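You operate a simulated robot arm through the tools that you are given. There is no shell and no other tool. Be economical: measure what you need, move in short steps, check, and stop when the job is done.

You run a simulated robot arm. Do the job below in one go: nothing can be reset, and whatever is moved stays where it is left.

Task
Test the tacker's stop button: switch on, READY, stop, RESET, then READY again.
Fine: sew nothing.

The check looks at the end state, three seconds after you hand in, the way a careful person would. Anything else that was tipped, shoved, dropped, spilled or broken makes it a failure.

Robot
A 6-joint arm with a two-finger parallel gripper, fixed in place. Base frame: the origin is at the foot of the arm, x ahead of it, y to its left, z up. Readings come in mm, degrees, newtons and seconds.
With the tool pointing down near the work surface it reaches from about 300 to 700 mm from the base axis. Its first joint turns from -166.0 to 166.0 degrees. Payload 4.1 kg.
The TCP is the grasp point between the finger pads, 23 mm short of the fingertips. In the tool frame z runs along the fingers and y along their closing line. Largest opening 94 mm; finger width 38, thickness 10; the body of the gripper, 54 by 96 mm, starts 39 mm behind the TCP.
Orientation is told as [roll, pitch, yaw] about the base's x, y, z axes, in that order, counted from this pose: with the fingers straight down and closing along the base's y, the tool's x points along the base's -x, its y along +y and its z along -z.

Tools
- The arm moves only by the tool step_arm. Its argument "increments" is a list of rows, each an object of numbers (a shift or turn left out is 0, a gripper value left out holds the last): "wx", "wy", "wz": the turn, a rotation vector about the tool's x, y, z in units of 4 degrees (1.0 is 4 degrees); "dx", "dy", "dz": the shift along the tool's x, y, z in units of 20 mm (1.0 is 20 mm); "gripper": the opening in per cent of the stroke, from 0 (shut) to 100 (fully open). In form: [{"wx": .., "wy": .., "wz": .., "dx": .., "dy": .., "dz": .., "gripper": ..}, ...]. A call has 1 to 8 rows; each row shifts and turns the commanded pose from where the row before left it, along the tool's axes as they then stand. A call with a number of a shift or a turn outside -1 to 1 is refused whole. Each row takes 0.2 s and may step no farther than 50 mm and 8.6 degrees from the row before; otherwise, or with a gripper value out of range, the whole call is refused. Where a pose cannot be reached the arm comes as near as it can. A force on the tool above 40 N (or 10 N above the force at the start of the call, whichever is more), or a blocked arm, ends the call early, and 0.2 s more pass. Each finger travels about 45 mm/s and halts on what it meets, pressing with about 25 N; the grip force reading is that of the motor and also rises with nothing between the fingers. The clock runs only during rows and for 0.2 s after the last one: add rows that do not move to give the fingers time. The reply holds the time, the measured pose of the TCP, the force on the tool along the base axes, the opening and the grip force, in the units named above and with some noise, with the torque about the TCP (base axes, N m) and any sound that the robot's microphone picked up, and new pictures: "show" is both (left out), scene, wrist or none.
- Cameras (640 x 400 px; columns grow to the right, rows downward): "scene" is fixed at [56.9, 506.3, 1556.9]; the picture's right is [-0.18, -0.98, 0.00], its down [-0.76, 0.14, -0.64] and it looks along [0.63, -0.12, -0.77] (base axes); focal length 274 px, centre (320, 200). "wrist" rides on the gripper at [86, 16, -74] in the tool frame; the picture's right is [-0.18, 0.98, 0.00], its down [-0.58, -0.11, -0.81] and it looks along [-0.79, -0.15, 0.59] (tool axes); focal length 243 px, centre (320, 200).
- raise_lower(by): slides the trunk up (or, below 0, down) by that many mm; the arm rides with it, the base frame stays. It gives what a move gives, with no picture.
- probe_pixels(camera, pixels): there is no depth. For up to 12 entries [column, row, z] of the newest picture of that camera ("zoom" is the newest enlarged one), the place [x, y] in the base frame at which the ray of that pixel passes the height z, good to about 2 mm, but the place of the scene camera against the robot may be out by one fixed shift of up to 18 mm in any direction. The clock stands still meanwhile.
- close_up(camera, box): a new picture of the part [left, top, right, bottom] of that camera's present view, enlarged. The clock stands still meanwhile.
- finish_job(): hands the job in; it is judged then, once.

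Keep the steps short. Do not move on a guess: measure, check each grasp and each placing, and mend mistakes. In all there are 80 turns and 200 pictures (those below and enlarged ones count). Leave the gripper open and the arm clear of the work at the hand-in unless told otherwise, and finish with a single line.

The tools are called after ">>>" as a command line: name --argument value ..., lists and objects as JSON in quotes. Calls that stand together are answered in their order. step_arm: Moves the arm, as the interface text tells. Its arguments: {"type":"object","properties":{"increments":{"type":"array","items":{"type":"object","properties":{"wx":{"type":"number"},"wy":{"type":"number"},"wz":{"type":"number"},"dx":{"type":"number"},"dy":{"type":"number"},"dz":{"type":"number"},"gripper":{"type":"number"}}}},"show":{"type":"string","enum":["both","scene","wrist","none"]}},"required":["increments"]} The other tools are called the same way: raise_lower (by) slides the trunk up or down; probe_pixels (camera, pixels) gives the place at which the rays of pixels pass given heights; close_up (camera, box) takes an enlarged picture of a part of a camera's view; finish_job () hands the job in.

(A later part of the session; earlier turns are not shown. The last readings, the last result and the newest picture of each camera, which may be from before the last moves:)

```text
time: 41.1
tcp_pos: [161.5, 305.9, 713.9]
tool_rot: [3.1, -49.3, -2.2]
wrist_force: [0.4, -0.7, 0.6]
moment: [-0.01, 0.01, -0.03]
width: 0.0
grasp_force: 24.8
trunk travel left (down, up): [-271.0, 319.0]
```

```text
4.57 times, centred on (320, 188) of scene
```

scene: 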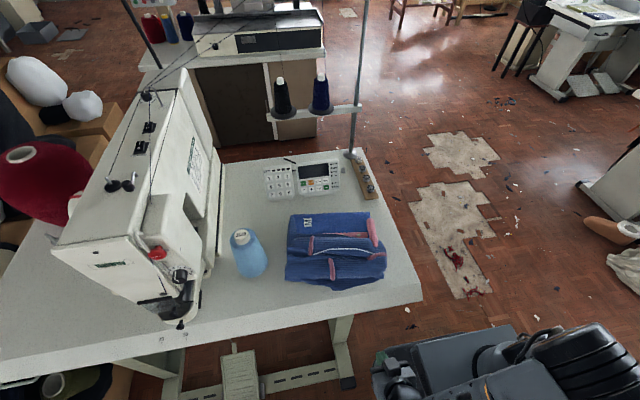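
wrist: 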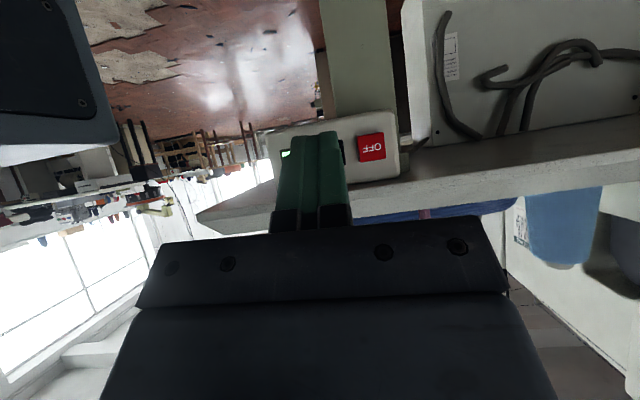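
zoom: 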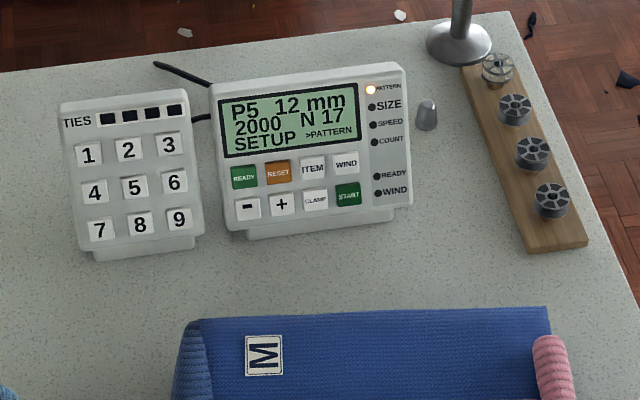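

Display is on ("SETUP"). Scene close-ups can read it. Now rise the way I came, in front of the table.

>>> step_arm --increments '[{"wy": 1, "dx": -0.76, "dz": -0.65}, {"wy": 1, "dx": -0.71, "dz": -0.7}, {"wy": 1, "dx": -0.67, "dz": -0.75}, {"wy": 1, "dx": -0.61, "dz": -0.79}, {"wy": 1, "dx": -0.56, "dz": -0.83}, {"dx": -0.48, "dz": -0.87}, {"dx": -0.48, "dz": -0.87}, {"dx": -0.48, "dz": -0.87}]' --show "none"

>>> step_arm --increments '[{"dx": -0.48, "dz": -0.87}, {"dx": -0.48, "dz": -0.87}, {"dx": -0.48, "dz": -0.87}, {"dx": -0.48, "dz": -0.87}, {"dx": -0.48, "dz": -0.87}, {"dx": -0.48, "dz": -0.87}, {"dx": -0.48, "dz": -0.87}, {"dx": -0.48, "dz": -0.87}]' --show "wrist"

```text
time: 43.0
tcp_pos: [164.7, 298.7, 872.9]
tool_rot: [2.3, -29.2, -1.0]
wrist_force: [-0.2, -0.8, -0.4]
moment: [-0.02, 0.0, 0.03]
width: 0.0
grasp_force: 25.3
trunk travel left (down, up): [-271.0, 319.0]
```

```text
time: 44.8
tcp_pos: [162.2, 295.6, 1031.9]
tool_rot: [2.3, -29.2, -1.0]
wrist_force: [-0.3, -0.2, -0.1]
moment: [0.03, 0.02, 0.01]
width: 0.0
grasp_force: 25.1
trunk travel left (down, up): [-271.0, 319.0]
```

wrist: 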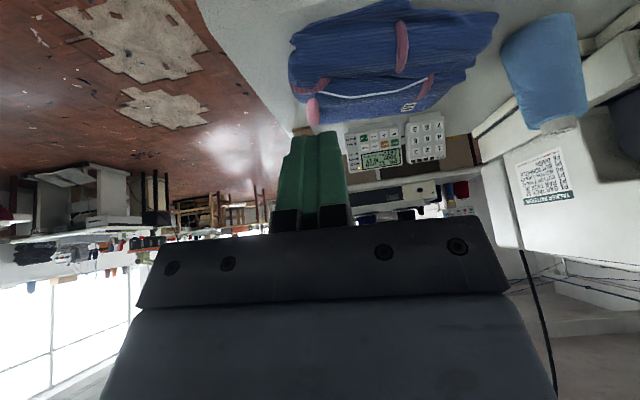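

Panel visible at (375,145). Enlarge it for a first ray on READY, RESET.

>>> close_up --camera "wrist" --box '[330, 105, 458, 185]'

```text
5.00 times, centred on (394, 145) of wrist
```

zoom: 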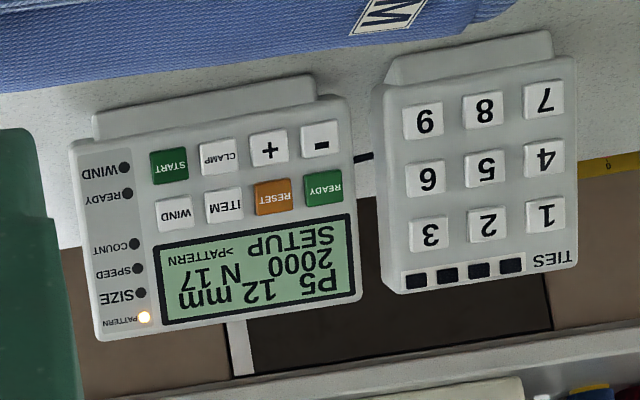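

>>> probe_pixels --camera "zoom" --pixels '[[324, 188, 830], [324, 188, 860], [324, 188, 880], [273, 196, 830], [273, 196, 860], [273, 196, 880], [320, 138, 830], [320, 138, 850], [210, 100, 830]]'

>>> step_arm --increments '[{"dx": -0.87, "dz": 0.48, "dy": 0.3, "wx": -0.48, "wz": -0.87}, {"dx": -0.87, "dz": 0.48, "wx": -0.48, "wz": -0.87}, {"dx": -0.87, "dz": 0.48, "wx": -0.48, "wz": -0.87}, {"dx": -0.87, "dz": 0.48, "wx": -0.48, "wz": -0.87}, {"dx": -0.87, "dz": 0.48, "wx": -0.48, "wz": -0.87}, {"dx": -0.87, "dz": 0.48, "wx": -0.48, "wz": -0.87}, {"dx": -0.87, "dz": 0.48}, {"dx": -0.87, "dz": 0.48}]' --show "wrist"

```text
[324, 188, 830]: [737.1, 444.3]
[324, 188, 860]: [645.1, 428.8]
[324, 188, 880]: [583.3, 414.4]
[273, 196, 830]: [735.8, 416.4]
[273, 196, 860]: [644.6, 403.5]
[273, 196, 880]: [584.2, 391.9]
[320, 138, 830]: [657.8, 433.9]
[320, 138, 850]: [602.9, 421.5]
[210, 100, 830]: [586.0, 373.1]
```

```text
time: 46.5
tcp_pos: [315.2, 336.8, 1033.9]
tool_rot: [2.0, -30.0, 23.0]
wrist_force: [-0.3, 0.0, 0.2]
moment: [-0.04, -0.02, 0.05]
width: 0.0
grasp_force: 24.9
trunk travel left (down, up): [-271.0, 319.0]
```

wrist: 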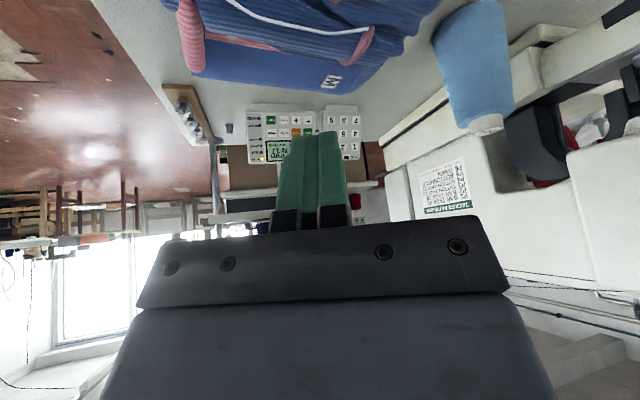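

Second look from closer: enlarge the panel around (290,135).

>>> close_up --camera "wrist" --box '[230, 90, 374, 180]'

```text
4.44 times, centred on (302, 135) of wrist
```

zoom: 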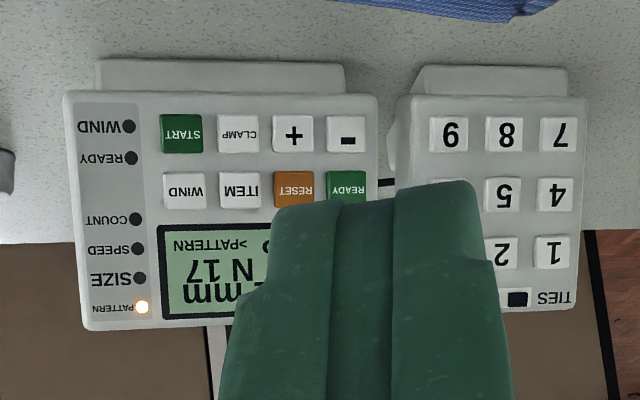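

>>> probe_pixels --camera "zoom" --pixels '[[347, 189, 830], [347, 189, 860], [347, 189, 880], [293, 191, 830], [293, 191, 860], [293, 191, 880], [346, 134, 830], [346, 134, 850], [220, 75, 830]]'

```text
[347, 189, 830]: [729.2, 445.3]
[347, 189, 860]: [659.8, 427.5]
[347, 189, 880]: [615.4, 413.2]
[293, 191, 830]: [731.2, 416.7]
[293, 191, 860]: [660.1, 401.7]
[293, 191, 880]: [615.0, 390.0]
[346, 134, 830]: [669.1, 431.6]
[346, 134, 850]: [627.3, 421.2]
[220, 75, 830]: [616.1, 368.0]
```

Depth along these rays is still loose. I go forward ~110 mm while levelling the tool to look down on the panel more steeply.

>>> step_arm --increments '[{"wy": 1, "dx": -0.87, "dz": 0.48, "dy": -0.2}, {"wy": 1, "dx": -0.9, "dz": 0.42, "dy": -0.2}, {"wy": 1, "dx": -0.93, "dz": 0.36, "dy": -0.2}, {"wy": 1, "dx": -0.95, "dz": 0.3, "dy": -0.2}, {"wy": 1, "dx": -0.97, "dz": 0.23, "dy": -0.2}, {"wy": 1, "dx": -0.98, "dz": 0.16, "dy": -0.2}, {"wy": 1, "dx": -1, "dz": 0.1}]' --show "wrist"

```text
time: 48.1
tcp_pos: [451.7, 372.1, 1033.6]
tool_rot: [1.7, -1.8, 24.1]
wrist_force: [-0.6, -0.4, 0.2]
moment: [0.02, -0.02, -0.01]
width: 0.0
grasp_force: 24.9
trunk travel left (down, up): [-271.0, 319.0]
```

wrist: 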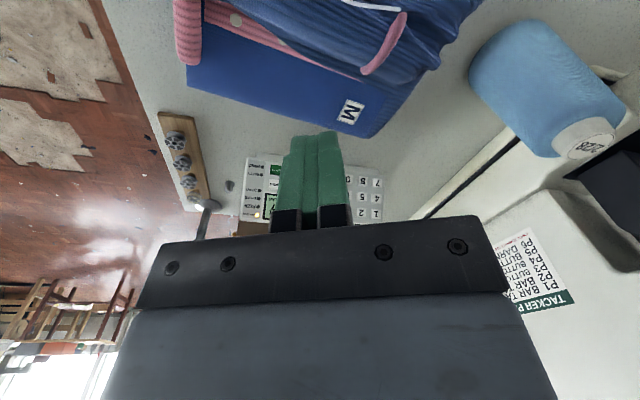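

The fingers hide READY; shift 80 mm to the tool's right so the panel comes out to the left side of view.

>>> step_arm --increments '[{"dy": -1}, {"dy": -1}, {"dy": -1}, {"dy": -1}]' --show "wrist"

>>> close_up --camera "wrist" --box '[300, 130, 460, 230]'

```text
time: 49.1
tcp_pos: [486.5, 300.3, 1033.0]
tool_rot: [1.7, -2.0, 23.9]
wrist_force: [-0.2, 0.7, 0.6]
moment: [0.01, 0.0, -0.01]
width: 0.1
grasp_force: 24.4
trunk travel left (down, up): [-271.0, 319.0]
```

wrist: 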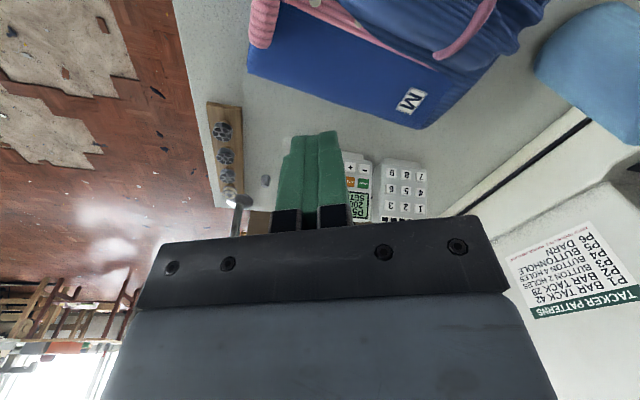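

```text
4.00 times, centred on (380, 180) of wrist
```

zoom: 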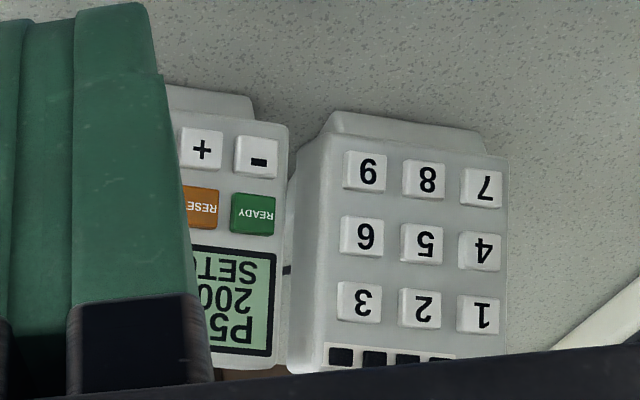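

>>> probe_pixels --camera "zoom" --pixels '[[253, 214, 830], [253, 214, 850], [253, 214, 870], [200, 207, 830], [200, 207, 850], [256, 158, 830], [256, 158, 850], [215, 100, 830], [272, 256, 850]]'

```text
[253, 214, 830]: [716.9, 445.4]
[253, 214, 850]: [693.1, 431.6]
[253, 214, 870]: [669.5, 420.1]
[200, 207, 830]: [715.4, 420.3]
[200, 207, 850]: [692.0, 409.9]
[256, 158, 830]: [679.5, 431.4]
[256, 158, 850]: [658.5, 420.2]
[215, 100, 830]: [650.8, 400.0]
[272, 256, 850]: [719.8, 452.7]
```

Three wrist views now agree: READY ≈ (704, 438, 841), RESET ≈ (703, 412, 841), with the panel face steep (~55° from horizontal). Before tilting there I check the garment's extent and the blue cone, since the camera bracket hangs below the tilted tool.

>>> probe_pixels --camera "wrist" --pixels '[[372, 138, 820], [372, 138, 850], [248, 72, 820], [412, 100, 850], [430, 125, 820], [495, 10, 850], [495, 10, 880], [610, 140, 830], [540, 70, 830], [300, 20, 880]]'

>>> close_up --camera "scene" --box '[215, 195, 405, 310]'

```text
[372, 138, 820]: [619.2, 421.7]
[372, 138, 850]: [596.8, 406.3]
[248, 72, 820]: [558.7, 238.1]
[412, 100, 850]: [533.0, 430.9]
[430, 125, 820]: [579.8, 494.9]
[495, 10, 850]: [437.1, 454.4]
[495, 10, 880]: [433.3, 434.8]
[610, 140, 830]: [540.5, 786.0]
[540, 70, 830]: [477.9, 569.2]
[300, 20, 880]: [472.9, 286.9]
```

```text
3.37 times, centred on (310, 252) of scene
```

zoom: 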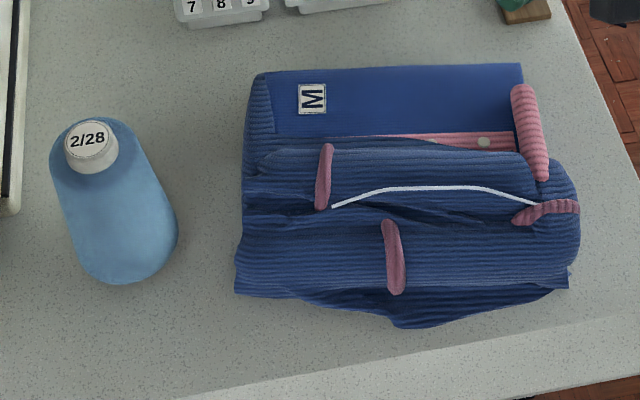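

The garment's flat part reaches x≈600 near the panel, so I'll press at only ~30° tilt to keep the camera bracket well above it. Move to a standby above/in front of READY while tilting to 30° and yaw 0.

>>> step_arm --increments '[{"dx": -0.89, "dz": 0.43, "dy": 0.47, "wx": 0.03, "wy": -1, "wz": 0.85}, {"dx": -0.85, "dz": 0.49, "dy": 0.53, "wx": 0.09, "wy": -1, "wz": 0.845}, {"dx": -0.77, "dz": 0.54, "dy": 0.6, "wx": 0.15, "wy": -1, "wz": 0.84}, {"dx": -0.73, "dz": 0.59, "dy": 0.63, "wx": 0.2, "wy": -1, "wz": 0.83}, {"dx": -0.64, "dz": 0.63, "dy": 0.7, "wx": 0.26, "wy": -1, "wz": 0.81}, {"dx": -0.59, "dz": 0.67, "dy": 0.75, "wx": 0.32, "wy": -1, "wz": 0.79}, {"dx": -0.5, "dz": 0.69, "dy": 0.8, "wx": 0.37, "wy": -1, "wz": 0.76}]' --show "both"

```text
time: 50.8
tcp_pos: [569.8, 411.0, 972.5]
tool_rot: [2.8, -29.3, -1.2]
wrist_force: [-0.2, -0.4, 1.2]
moment: [0.01, -0.02, 0.01]
width: 0.0
grasp_force: 24.8
out of reach, approached as far as the arm can: row 7
trunk travel left (down, up): [-271.0, 319.0]
```

scene: 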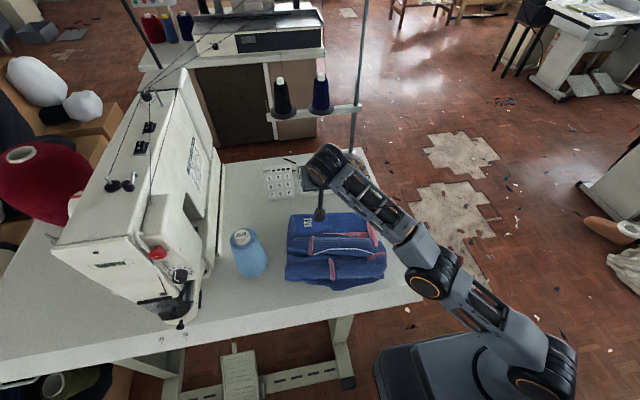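
wrist: 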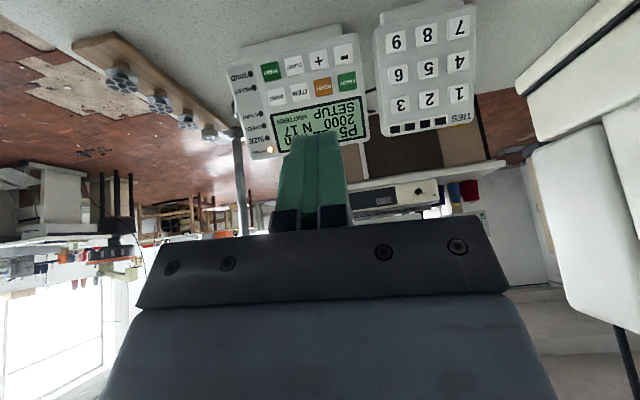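

Clear view: READY (347,80), RESET (322,86). Fourth fix, then I'll raise the trunk to gain reach.

>>> close_up --camera "wrist" --box '[225, 10, 481, 170]'

>>> probe_pixels --camera "wrist" --pixels '[[347, 81, 830], [347, 81, 841], [347, 81, 850], [322, 87, 841], [344, 53, 819], [344, 53, 841], [270, 70, 830], [225, 50, 790], [357, 35, 790]]'

>>> raise_lower --by 150

```text
2.50 times, centred on (353, 90) of wrist
```

zoom: 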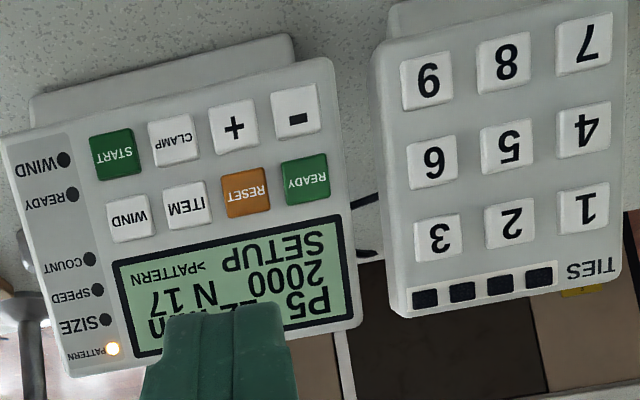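

```text
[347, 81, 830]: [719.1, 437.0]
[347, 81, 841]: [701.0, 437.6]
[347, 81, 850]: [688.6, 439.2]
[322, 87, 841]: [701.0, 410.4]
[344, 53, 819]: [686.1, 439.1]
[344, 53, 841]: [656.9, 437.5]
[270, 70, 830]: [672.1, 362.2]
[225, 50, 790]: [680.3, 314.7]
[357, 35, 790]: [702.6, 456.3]
```

```text
time: 52.5
tcp_pos: [570.1, 410.9, 1123.9]
tool_rot: [2.8, -29.0, -1.2]
wrist_force: [-0.1, 0.1, 0.5]
moment: [0.0, 0.03, -0.06]
width: 0.1
grasp_force: 25.4
trunk travel left (down, up): [-421.0, 169.0]
```

READY = (702,438,841) again. Descend 160 mm straight with the arm.

>>> step_arm --increments '[{"dx": 0.485, "dz": 0.875, "wx": 0.09}, {"dx": 0.485, "dz": 0.875, "wx": 0.09}, {"dx": 0.485, "dz": 0.875, "wx": 0.09}, {"dx": 0.485, "dz": 0.875, "wx": 0.09}, {"dx": 0.485, "dz": 0.875, "wx": 0.09}, {"dx": 0.485, "dz": 0.875, "wx": 0.09}, {"dx": 0.485, "dz": 0.875, "wx": 0.09}, {"dx": 0.485, "dz": 0.875, "wx": 0.09}]' --show "none"

>>> step_arm --increments '[{"dx": -0.15, "dz": 0.6, "dy": 0.22}, {"dx": -0.15, "dz": 0.6, "dy": 0.22}, {"dx": -0.15, "dz": 0.6, "dy": 0.22}, {"dx": -0.15, "dz": 0.6, "dy": 0.22}, {"dx": -0.15, "dz": 0.6, "dy": 0.22}, {"dx": -0.15, "dz": 0.6, "dy": 0.22}]' --show "both"

```text
time: 54.3
tcp_pos: [599.3, 443.5, 977.4]
tool_rot: [-0.2, -29.1, -1.2]
wrist_force: [-0.2, 0.0, 0.8]
moment: [-0.01, -0.01, -0.01]
width: 0.0
grasp_force: 24.9
out of reach, approached as far as the arm can: row 1, 2, 3, 4, 5, 6, 7, 8
trunk travel left (down, up): [-421.0, 169.0]
```

```text
time: 55.7
tcp_pos: [618.1, 441.5, 915.2]
tool_rot: [-0.1, -29.1, -1.2]
wrist_force: [0.1, -0.5, -0.4]
moment: [0.0, 0.0, 0.02]
width: 0.0
grasp_force: 25.1
out of reach, approached as far as the arm can: row 1, 2, 3, 4, 5, 6
trunk travel left (down, up): [-421.0, 169.0]
```

scene: 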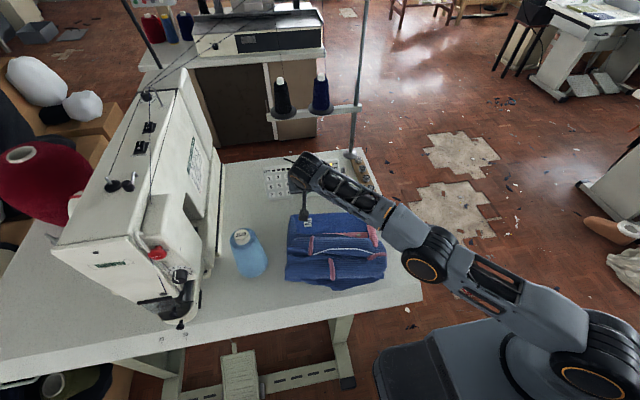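
wrist: 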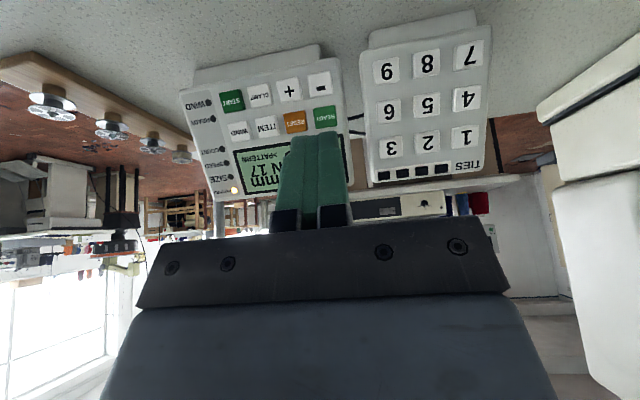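

The arm is at full stretch at yaw 0. I'll turn the tool more radial (yaw ~15) and tilt to ~42°, which buys reach, backing off a little first.

>>> step_arm --increments '[{"dx": 0.8, "dz": -0.6, "wy": -0.8, "wx": -0.48, "wz": -0.87}, {"dx": 0.5, "dz": -0.3, "wy": -0.8, "wx": -0.53, "wz": -0.84}, {"wy": -0.8, "wx": -0.58, "wz": -0.81}, {"wy": -0.8, "wx": -0.63, "wz": -0.77}]' --show "none"

>>> raise_lower --by 60

```text
time: 56.7
tcp_pos: [631.7, 486.8, 925.0]
tool_rot: [-0.8, -41.7, 15.3]
wrist_force: [0.2, 0.7, -0.8]
moment: [-0.01, -0.03, 0.0]
width: 0.0
grasp_force: 24.8
out of reach, approached as far as the arm can: row 1, 2, 3, 4
trunk travel left (down, up): [-421.0, 169.0]
```

```text
time: 57.7
tcp_pos: [631.5, 486.3, 987.0]
tool_rot: [-0.8, -41.8, 15.2]
wrist_force: [0.0, 0.3, -0.1]
moment: [0.02, 0.02, 0.03]
width: 0.0
grasp_force: 25.4
trunk travel left (down, up): [-481.0, 109.0]
```

>>> step_arm --increments '[{"dx": 0.52, "dz": 0.5, "dy": -0.47}, {"dx": 0.52, "dz": 0.5, "dy": -0.47}, {"dx": 0.52, "dz": 0.5, "dy": -0.47}, {"dx": 0.52, "dz": 0.5, "dy": -0.47}]' --show "both"

```text
time: 58.7
tcp_pos: [656.5, 466.0, 929.9]
tool_rot: [-0.8, -41.7, 15.0]
wrist_force: [-0.1, -0.2, 0.6]
moment: [-0.01, -0.02, -0.02]
width: 0.0
grasp_force: 25.0
out of reach, approached as far as the arm can: row 1, 2, 3, 4
trunk travel left (down, up): [-481.0, 109.0]
```

scene: 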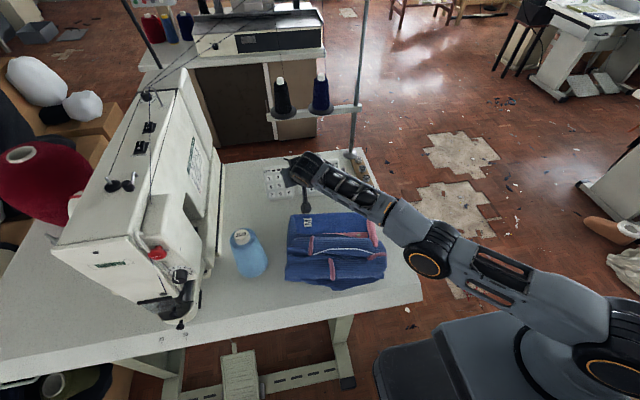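
wrist: 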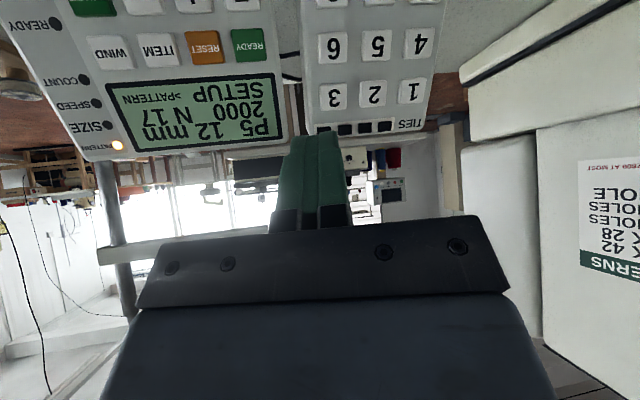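

The elbow is locked straight. Retract backward 100 mm to unlock it.

>>> step_arm --increments '[{"dx": 0.743, "dz": -0.669}, {"dx": 0.743, "dz": -0.669}, {"dx": 0.743, "dz": -0.669}, {"dx": 0.743, "dz": -0.669}, {"dx": 0.743, "dz": -0.669}]' --show "none"

```text
time: 59.9
tcp_pos: [619.8, 501.9, 933.4]
tool_rot: [-0.8, -41.7, 15.1]
wrist_force: [0.4, 0.2, 0.1]
moment: [-0.01, 0.0, -0.02]
width: 0.0
grasp_force: 24.8
out of reach, approached as far as the arm can: row 1, 2, 3, 4, 5
trunk travel left (down, up): [-481.0, 109.0]
```

Fitting the limits: the arm's wrist can only be ~655 mm from a shoulder at trunk+662, so the panel needs a more tilted/radial tool. Check garment height at the M patch to see whether the low-hanging camera bracket would clear: compare scene rays of READY (for the camera offset) and M.

>>> probe_pixels --camera "scene" --pixels '[[303.2, 183.2, 841], [310.8, 182.3, 841], [307.6, 221.7, 790], [307.6, 221.7, 810], [307.6, 221.7, 830], [307.6, 221.7, 850], [371, 188, 800], [371, 188, 820], [329, 231, 830], [157, 253, 1050]]'

>>> step_arm --increments '[{"dx": -0.669, "dz": -0.743}, {"dx": 0.0, "dz": -1}, {"dx": 0.2, "dz": -1}, {"dx": 0.2, "dz": -1}, {"dx": 0.2, "dz": -1}, {"dx": 0.2, "dz": -1}]' --show "scene"

```text
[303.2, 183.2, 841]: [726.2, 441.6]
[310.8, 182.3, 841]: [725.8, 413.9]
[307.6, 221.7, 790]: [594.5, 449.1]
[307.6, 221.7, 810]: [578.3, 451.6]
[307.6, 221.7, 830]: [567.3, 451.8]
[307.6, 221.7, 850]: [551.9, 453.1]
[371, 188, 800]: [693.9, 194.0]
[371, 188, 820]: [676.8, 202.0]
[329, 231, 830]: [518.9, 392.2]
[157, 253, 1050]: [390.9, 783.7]
```

```text
time: 61.3
tcp_pos: [579.8, 525.5, 1024.3]
tool_rot: [-0.8, -41.6, 15.1]
wrist_force: [0.2, 1.2, 0.5]
moment: [0.02, -0.02, 0.01]
width: 0.0
grasp_force: 25.1
out of reach, approached as far as the arm can: row 2, 3, 4, 5, 6
trunk travel left (down, up): [-481.0, 109.0]
```

scene: 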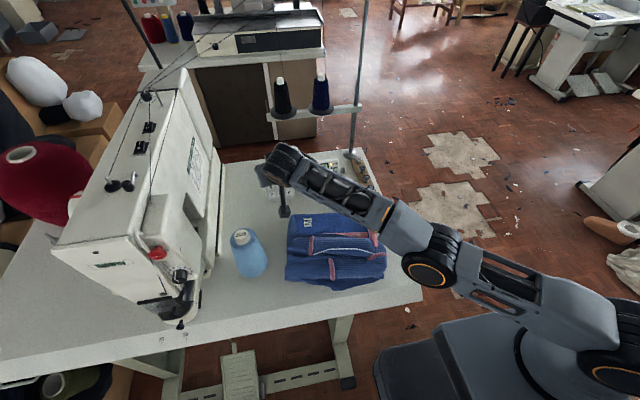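

The M patch area of the garment is about z 820, so I must not hang the camera bracket low there. I'll see whether the arm settles toward its commanded pose with a further retract.

>>> step_arm --increments '[{"dx": 0.743, "dz": -0.669}, {"dx": 0.743, "dz": -0.669}, {"dx": 0.743, "dz": -0.669}, {"dx": 0.743, "dz": -0.669}, {"dx": 0.743, "dz": -0.669}, {"dx": 0.743, "dz": -0.669}, {"dx": 0, "dz": 0}, {"dx": 0, "dz": 0}]' --show "scene"

```text
time: 63.1
tcp_pos: [515.8, 567.8, 1040.5]
tool_rot: [-0.8, -41.6, 15.1]
wrist_force: [-0.5, 0.5, -0.1]
moment: [-0.02, 0.0, 0.01]
width: 0.1
grasp_force: 24.6
out of reach, approached as far as the arm can: row 1, 2, 3, 4, 5, 6
trunk travel left (down, up): [-481.0, 109.0]
```

scene: 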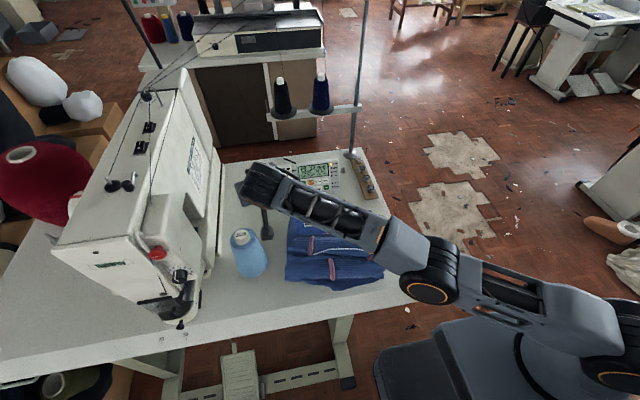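

Big inward steps from the straight elbow are refused; tiny ones should need less joint travel. Try small growing steps straight toward the shoulder.

>>> step_arm --increments '[{"dx": 0.028, "dz": -0.026, "dy": -0.033}, {"dx": 0.028, "dz": -0.026, "dy": -0.033}, {"dx": 0.056, "dz": -0.051, "dy": -0.066}, {"dx": 0.056, "dz": -0.051, "dy": -0.066}, {"dx": 0.112, "dz": -0.102, "dy": -0.131}, {"dx": 0.168, "dz": -0.153, "dy": -0.197}, {"dx": 0.28, "dz": -0.255, "dy": -0.33}, {"dx": 0.4, "dz": -0.36, "dy": -0.46}]' --show "none"

```text
time: 64.9
tcp_pos: [515.4, 567.6, 1044.3]
tool_rot: [-0.8, -41.8, 15.2]
wrist_force: [-0.2, 0.1, -0.4]
moment: [0.01, 0.01, 0.05]
width: 0.0
grasp_force: 25.4
out of reach, approached as far as the arm can: row 3, 5, 6, 7, 8
trunk travel left (down, up): [-481.0, 109.0]
```

Still locked. At the start an equal lock at a steeper arm angle released with a plain downward move, so I go up along the limit arc first.

>>> step_arm --increments '[{"dx": -0.51, "dz": -0.85, "dy": -0.16}, {"dx": -0.51, "dz": -0.85, "dy": -0.16}, {"dx": -0.51, "dz": -0.85, "dy": -0.16}, {"dx": -0.51, "dz": -0.85, "dy": -0.16}, {"dx": -0.46, "dz": -0.87, "dy": -0.2}, {"dx": -0.46, "dz": -0.87, "dy": -0.2}, {"dx": -0.4, "dz": -0.88, "dy": -0.25}, {"dx": -0.4, "dz": -0.88, "dy": -0.3}]' --show "none"

>>> step_arm --increments '[{"dx": -0.33, "dz": -0.89, "dy": -0.31}, {"dx": -0.33, "dz": -0.89, "dy": -0.31}, {"dx": -0.3, "dz": -0.89, "dy": -0.35}, {"dx": -0.3, "dz": -0.89, "dy": -0.35}, {"dx": -0.25, "dz": -0.9, "dy": -0.4}, {"dx": -0.25, "dz": -0.9, "dy": -0.4}]' --show "scene"

```text
time: 66.7
tcp_pos: [489.1, 529.3, 1196.9]
tool_rot: [-0.7, -41.9, 15.1]
wrist_force: [1.2, 0.3, 0.1]
moment: [0.01, -0.04, -0.01]
width: 0.0
grasp_force: 25.1
trunk travel left (down, up): [-481.0, 109.0]
```

```text
time: 68.1
tcp_pos: [456.3, 477.3, 1299.4]
tool_rot: [-0.7, -41.8, 15.2]
wrist_force: [-0.3, -0.6, -0.2]
moment: [0.0, -0.02, 0.01]
width: 0.0
grasp_force: 25.1
trunk travel left (down, up): [-481.0, 109.0]
```

scene: 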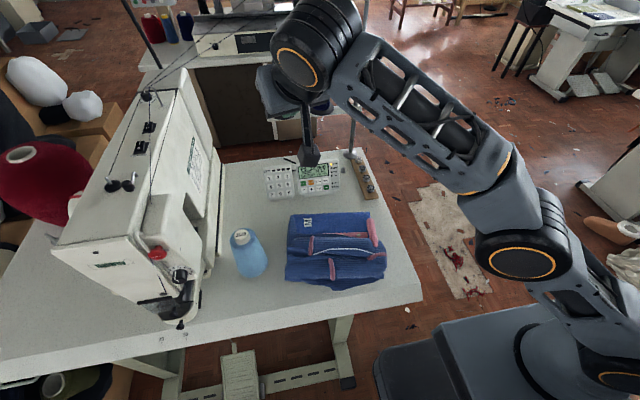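

Released: no reach complaints. The camera bracket should sit above the tool for panel work, so here, high and clear, I roll the tool 180° about its own axis.

>>> step_arm --increments '[{"wz": 1}, {"wz": 1}, {"wz": 1}, {"wz": 1}, {"wz": 1}, {"wz": 1}, {"wz": 1}, {"wz": 1}]' --show "none"

>>> step_arm --increments '[{"wz": 1}, {"wz": 1}, {"wz": 1}, {"wz": 1}, {"wz": 1}, {"wz": 1}, {"wz": 1}, {"wz": 1}]' --show "none"

>>> step_arm --increments '[{"wz": 1}, {"wz": 1}, {"wz": 1}, {"wz": 1}, {"wz": 1}, {"wz": 1}, {"wz": 1}, {"wz": 1}]' --show "scene"

```text
time: 69.9
tcp_pos: [456.6, 479.2, 1300.1]
tool_rot: [24.9, -34.7, -25.2]
wrist_force: [-0.3, 0.4, -0.2]
moment: [0.01, -0.01, 0.04]
width: 0.0
grasp_force: 24.3
trunk travel left (down, up): [-481.0, 109.0]
```

```text
time: 71.7
tcp_pos: [455.9, 478.3, 1299.1]
tool_rot: [38.6, -17.5, -55.4]
wrist_force: [0.3, 0.2, 0.2]
moment: [0.02, -0.02, -0.01]
width: 0.1
grasp_force: 24.6
trunk travel left (down, up): [-481.0, 109.0]
```

```text
time: 73.5
tcp_pos: [456.2, 477.8, 1299.7]
tool_rot: [41.7, 3.6, -79.8]
wrist_force: [0.1, 0.1, -0.2]
moment: [0.0, -0.02, -0.03]
width: 0.0
grasp_force: 24.5
trunk travel left (down, up): [-481.0, 109.0]
```

scene: 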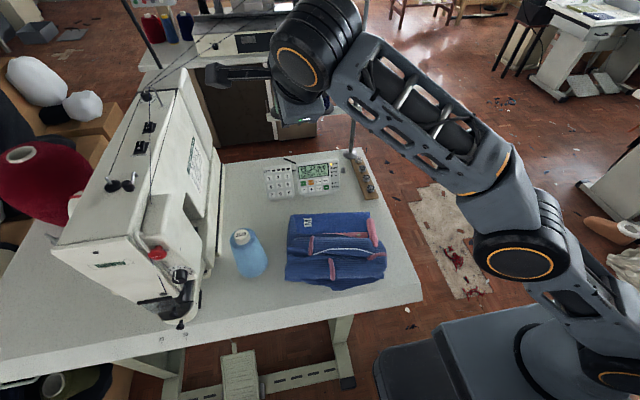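

Working so far (camera now at the left). Finish the roll: 84° more.

>>> step_arm --increments '[{"wz": 1}, {"wz": 1}, {"wz": 1}, {"wz": 1}, {"wz": 1}, {"wz": 1}, {"wz": 1}, {"wz": 1}]' --show "none"

>>> step_arm --increments '[{"wz": 1}, {"wz": 1}, {"wz": 1}, {"wz": 1}, {"wz": 1}, {"wz": 1}, {"wz": 1}, {"wz": 1}]' --show "none"

>>> step_arm --increments '[{"wz": 1}, {"wz": 1}, {"wz": 1}, {"wz": 1}, {"wz": 1}]' --show "both"

```text
time: 75.3
tcp_pos: [454.8, 478.0, 1300.1]
tool_rot: [35.4, 23.8, -105.5]
wrist_force: [0.0, -0.1, -0.3]
moment: [-0.02, 0.0, -0.04]
width: 0.0
grasp_force: 24.6
trunk travel left (down, up): [-481.0, 109.0]
```

```text
time: 77.1
tcp_pos: [455.8, 478.5, 1300.0]
tool_rot: [32.2, 28.2, -112.8]
wrist_force: [0.3, -1.2, -0.3]
moment: [-0.03, -0.01, -0.03]
width: 0.0
grasp_force: 25.1
out of reach, approached as far as the arm can: row 3, 4, 5, 6, 7, 8
trunk travel left (down, up): [-481.0, 109.0]
```

```text
time: 78.3
tcp_pos: [455.8, 477.5, 1300.2]
tool_rot: [32.2, 28.2, -112.8]
wrist_force: [0.1, -0.1, 0.2]
moment: [0.03, -0.02, 0.0]
width: 0.0
grasp_force: 25.1
out of reach, approached as far as the arm can: row 1, 2, 3, 4, 5
trunk travel left (down, up): [-481.0, 109.0]
```

scene: 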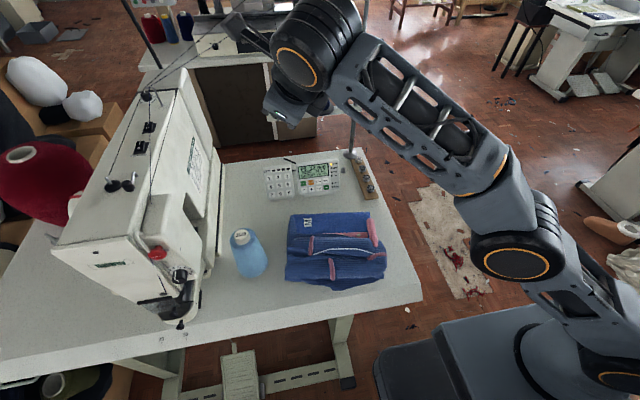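
wrist: 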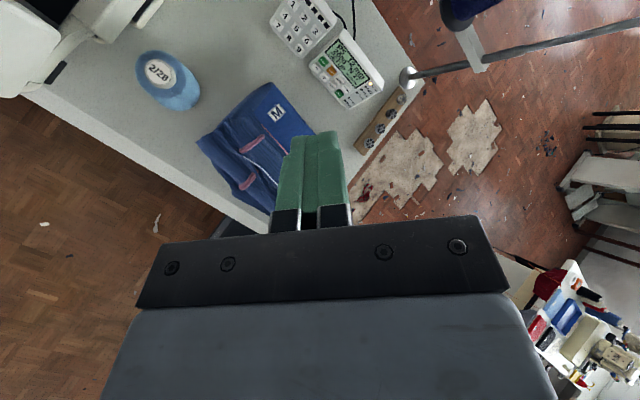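

The last joint stops at about 136° of roll. A 90° roll (camera to the left, well above everything) suffices. Let me look at the finger tips' shape from the scene camera.

>>> close_up --camera "scene" --box '[200, 0, 360, 135]'

>>> step_arm --increments '[{"wz": -1}, {"wz": -1}, {"wz": -1}, {"wz": -1}, {"wz": -1}, {"wz": -1}, {"wz": -1}, {"wz": -1}]' --show "none"

>>> step_arm --increments '[{"wz": -1}, {"wz": -1}, {"wz": -1}, {"wz": -0.5}]' --show "both"

>>> close_up --camera "scene" --box '[200, 0, 360, 135]'

```text
2.96 times, centred on (280, 68) of scene
```

zoom: 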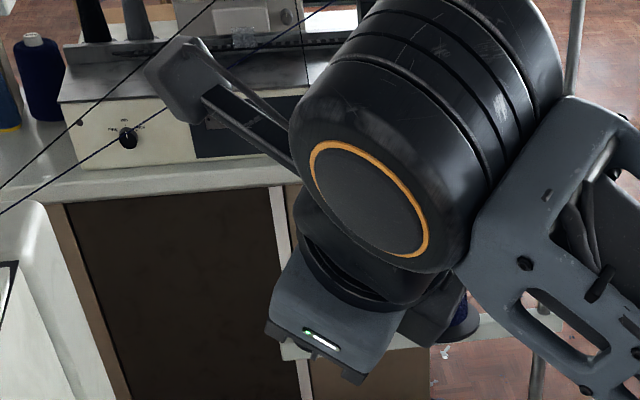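

```text
time: 80.1
tcp_pos: [455.9, 478.2, 1299.8]
tool_rot: [41.0, 8.7, -85.7]
wrist_force: [-0.8, -0.5, -0.1]
moment: [0.02, 0.02, 0.0]
width: 0.0
grasp_force: 24.8
trunk travel left (down, up): [-481.0, 109.0]
```

```text
time: 81.1
tcp_pos: [456.3, 477.4, 1299.7]
tool_rot: [41.8, -0.6, -75.3]
wrist_force: [-0.2, 0.1, 0.0]
moment: [0.01, 0.03, -0.01]
width: 0.3
grasp_force: 24.7
trunk travel left (down, up): [-481.0, 109.0]
```

scene: 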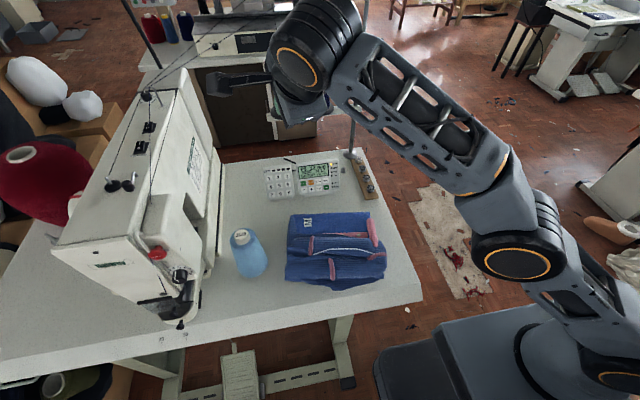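
wrist: 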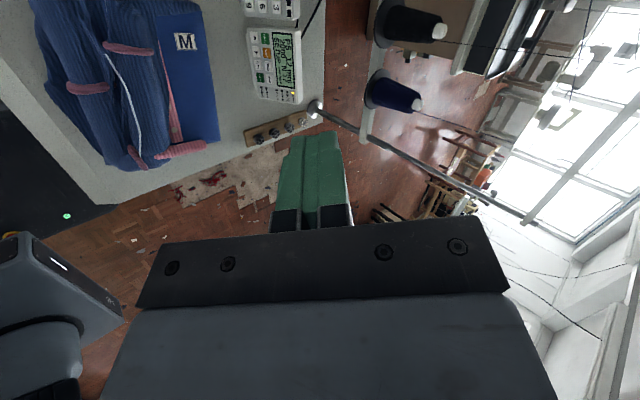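

```text
2.96 times, centred on (280, 68) of scene
```

zoom: 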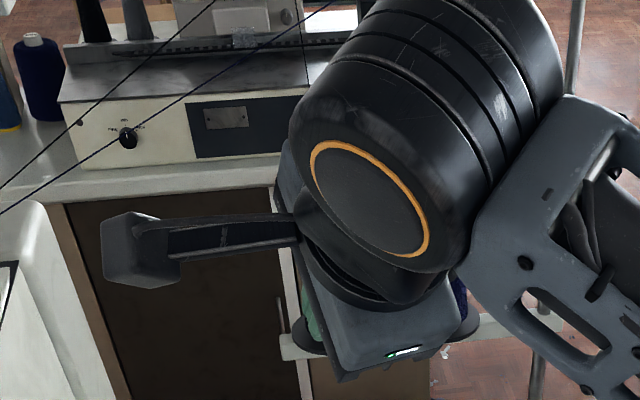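

The camera sits on a long side arm; with this 90° roll it stays left and high. Lower the trunk 60 mm, turn to yaw ~28° / tilt ~50°, and come down toward a point in front of READY.

>>> raise_lower --by -60

>>> step_arm --increments '[{"wx": -0.5, "wy": 0.55, "wz": -0.6}, {"wx": -0.5, "wy": 0.57, "wz": -0.58}, {"wx": -0.5, "wy": 0.59, "wz": -0.56}, {"wx": -0.5, "wy": 0.61, "wz": -0.54}, {"dx": -0.345, "dy": -0.365, "dz": 0.73}, {"dx": -0.345, "dy": -0.365, "dz": 0.73}, {"dx": -0.345, "dy": -0.365, "dz": 0.73}, {"dx": -0.345, "dy": -0.365, "dz": 0.73}]' --show "none"

>>> step_arm --increments '[{"dx": -0.345, "dy": -0.365, "dz": 0.73}, {"dx": -0.345, "dy": -0.365, "dz": 0.73}, {"dx": -0.345, "dy": -0.365, "dz": 0.73}, {"dx": -0.345, "dy": -0.365, "dz": 0.73}, {"dx": -0.345, "dy": -0.365, "dz": 0.73}, {"dx": -0.345, "dy": -0.365, "dz": 0.73}, {"dx": -0.345, "dy": -0.365, "dz": 0.73}, {"dx": -0.345, "dy": -0.365, "dz": 0.73}]' --show "both"

```text
time: 82.1
tcp_pos: [455.8, 478.1, 1240.8]
tool_rot: [41.9, -0.5, -75.3]
wrist_force: [0.8, -0.1, 0.1]
moment: [0.04, -0.01, 0.0]
width: 0.3
grasp_force: 25.2
trunk travel left (down, up): [-421.0, 169.0]
```

```text
time: 83.9
tcp_pos: [491.1, 464.4, 1179.9]
tool_rot: [49.6, -0.7, -62.4]
wrist_force: [-0.3, -0.3, -0.4]
moment: [-0.02, 0.01, 0.0]
width: 0.0
grasp_force: 25.3
trunk travel left (down, up): [-421.0, 169.0]
```

```text
time: 85.7
tcp_pos: [563.8, 437.9, 1060.8]
tool_rot: [49.7, -0.6, -62.3]
wrist_force: [0.5, -1.5, -0.4]
moment: [-0.01, -0.02, 0.02]
width: 0.3
grasp_force: 25.3
trunk travel left (down, up): [-421.0, 169.0]
```

scene: 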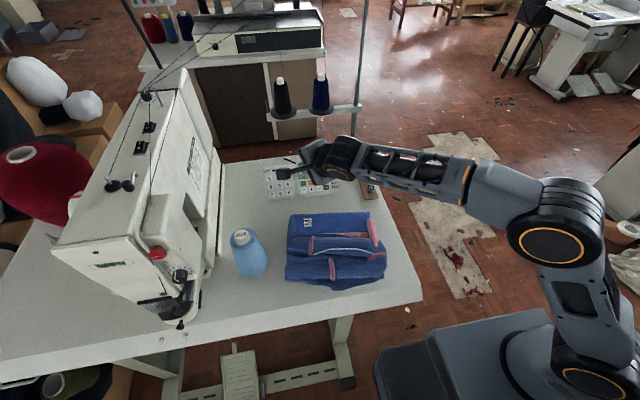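
wrist: 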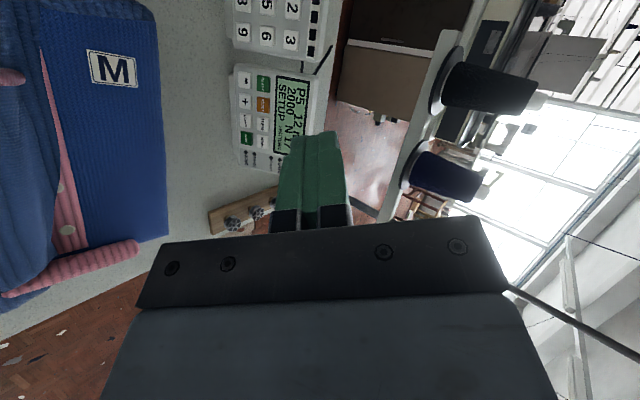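

READY visible at (264,84). Continue down to standby 60 mm off the key.

>>> step_arm --increments '[{"dx": -0.175, "dy": -0.56, "dz": 0.98}, {"dx": -0.175, "dy": -0.56, "dz": 0.98}, {"dx": -0.175, "dy": -0.56, "dz": 0.98}, {"dx": -0.175, "dy": -0.56, "dz": 0.98}, {"dx": -0.175, "dy": -0.56, "dz": 0.98}, {"dx": -0.175, "dy": -0.56, "dz": 0.98}, {"dx": -0.175, "dy": -0.56, "dz": 0.98}, {"dx": -0.175, "dy": -0.56, "dz": 0.98}]' --show "both"

>>> close_up --camera "scene" --box '[250, 130, 390, 220]'

>>> close_up --camera "wrist" --box '[140, 30, 380, 180]'

```text
time: 87.5
tcp_pos: [631.1, 442.5, 891.5]
tool_rot: [49.8, -0.7, -62.4]
wrist_force: [-1.0, 0.4, 0.8]
moment: [0.01, 0.04, 0.05]
width: 0.0
grasp_force: 25.2
trunk travel left (down, up): [-421.0, 169.0]
```

scene: 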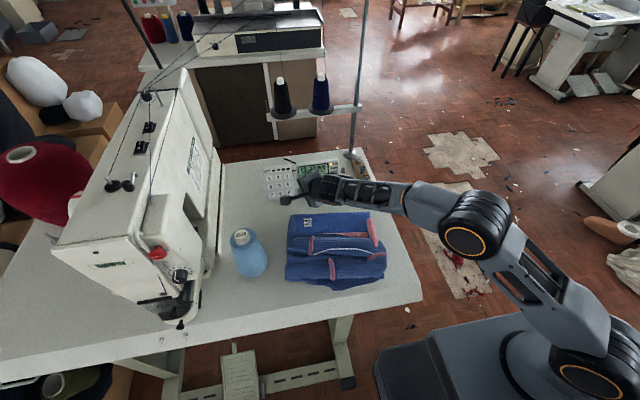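
wrist: 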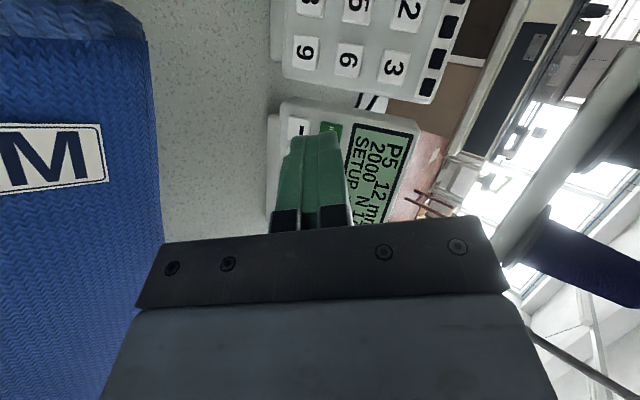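

```text
4.44 times, centred on (320, 175) of scene
```

zoom: 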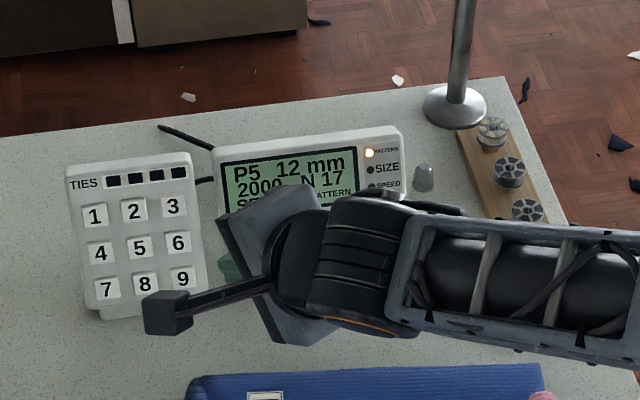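

```text
2.67 times, centred on (260, 105) of wrist
```

zoom: 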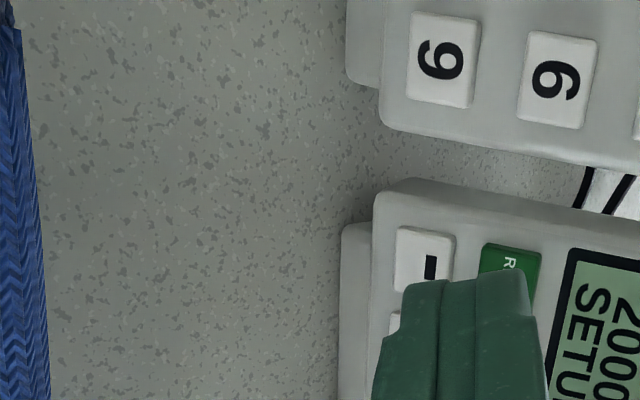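

Standby reached, nothing touched. Another fix on READY (wrist (331,133)) and '-' (318... at zoom (425,260)).

>>> probe_pixels --camera "zoom" --pixels '[[510, 278, 841], [510, 278, 835], [425, 260, 819], [425, 260, 825], [482, 262, 838], [541, 272, 845]]'

```text
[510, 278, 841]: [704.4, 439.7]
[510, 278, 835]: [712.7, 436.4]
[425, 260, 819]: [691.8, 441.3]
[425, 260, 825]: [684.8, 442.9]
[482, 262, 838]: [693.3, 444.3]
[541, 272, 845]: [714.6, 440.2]
```

All consistent. Approach 48 mm toward READY, staying just off.

>>> step_arm --increments '[{"dx": -0.225, "dy": 0.01, "dz": 0.55}, {"dx": -0.225, "dy": 0.01, "dz": 0.55}, {"dx": -0.225, "dy": 0.01, "dz": 0.55}, {"dx": -0.225, "dy": 0.01, "dz": 0.55}]' --show "wrist"

>>> close_up --camera "wrist" --box '[220, 60, 460, 210]'

>>> close_up --camera "scene" --box '[260, 140, 360, 210]'

```text
time: 88.5
tcp_pos: [670.1, 439.3, 863.2]
tool_rot: [49.7, -0.6, -62.4]
wrist_force: [-0.4, 0.4, -0.6]
moment: [-0.01, -0.03, -0.01]
width: 0.1
grasp_force: 24.8
trunk travel left (down, up): [-421.0, 169.0]
```

wrist: 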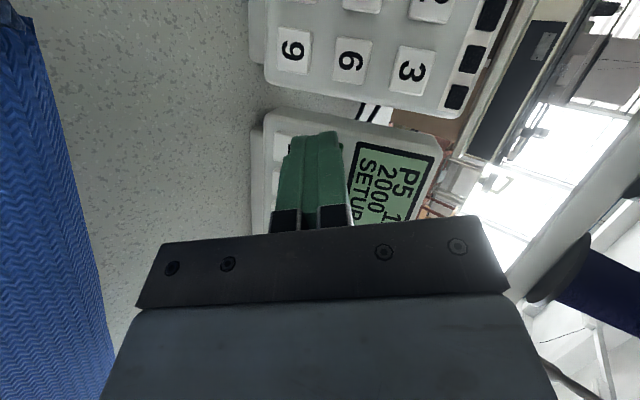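

```text
2.67 times, centred on (340, 135) of wrist
```

zoom: 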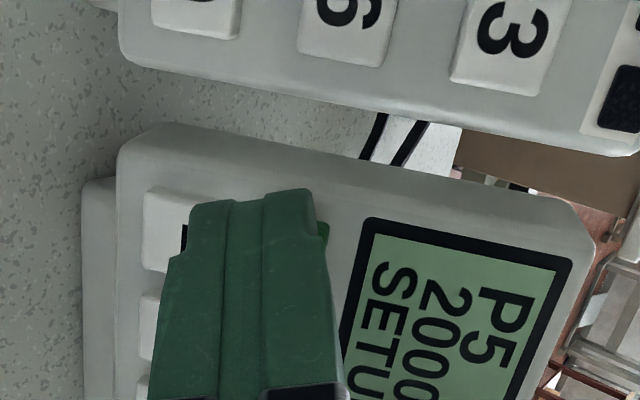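

```text
5.71 times, centred on (310, 175) of scene
```

zoom: 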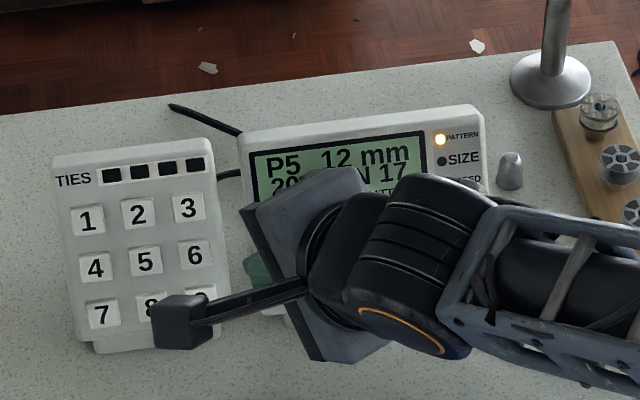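

Tip is ~6 mm low relative to READY in the panel plane (READY's top edge peeks out at zoom (323,230)). Correct up by 6 mm and 2–3 mm left, then press in small steps.

>>> step_arm --increments '[{"dx": 0.07, "dy": 0.29, "dz": -0.04}, {"dx": -0.0565, "dz": 0.138}, {"dx": -0.0565, "dz": 0.138}, {"dx": -0.0565, "dz": 0.138}]' --show "wrist"

>>> close_up --camera "wrist" --box '[220, 60, 460, 210]'

```text
time: 89.5
tcp_pos: [679.3, 443.2, 863.3]
tool_rot: [49.6, -0.6, -62.2]
wrist_force: [-0.6, -0.9, 1.1]
moment: [-0.02, -0.02, -0.01]
width: 0.1
grasp_force: 25.0
trunk travel left (down, up): [-421.0, 169.0]
```

wrist: 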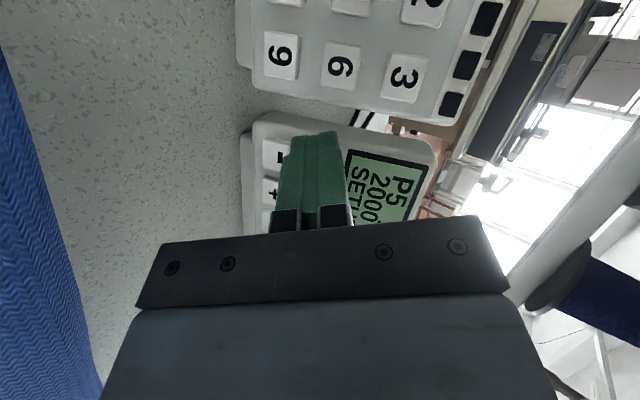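

```text
2.67 times, centred on (340, 135) of wrist
```

zoom: 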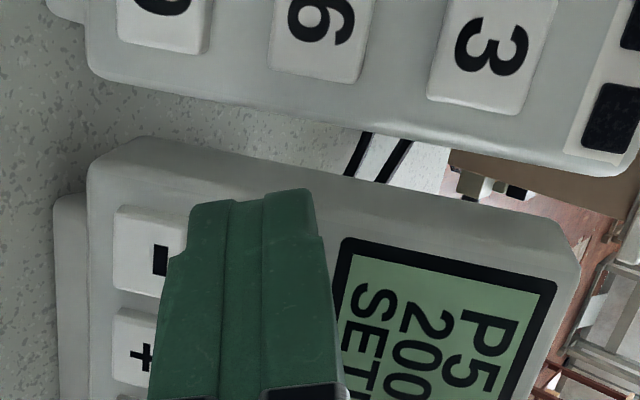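

Now the tip sits between '-' and the display, over READY. Keep pressing in 2–3 mm steps.

>>> step_arm --increments '[{"dx": -0.0565, "dz": 0.138}, {"dx": -0.0565, "dz": 0.138}, {"dx": -0.0565, "dz": 0.138}]' --show "none"

>>> close_up --camera "scene" --box '[260, 140, 360, 210]'

```text
time: 90.3
tcp_pos: [684.1, 444.0, 859.0]
tool_rot: [49.8, -0.6, -62.2]
wrist_force: [-15.7, -6.1, 8.9]
moment: [-0.11, -0.08, -0.2]
width: 0.3
grasp_force: 25.0
trunk travel left (down, up): [-421.0, 169.0]
heard: click
```

```text
5.71 times, centred on (310, 175) of scene
```

zoom: 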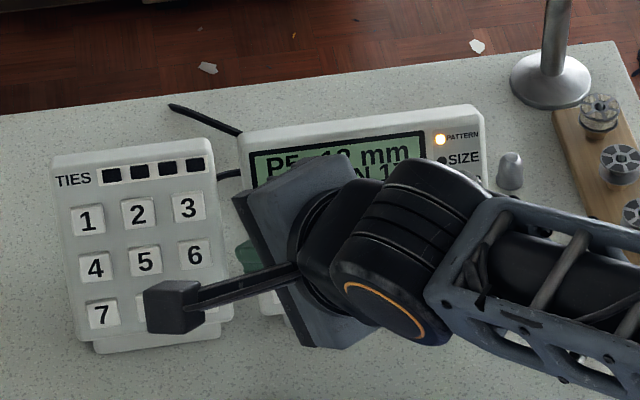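

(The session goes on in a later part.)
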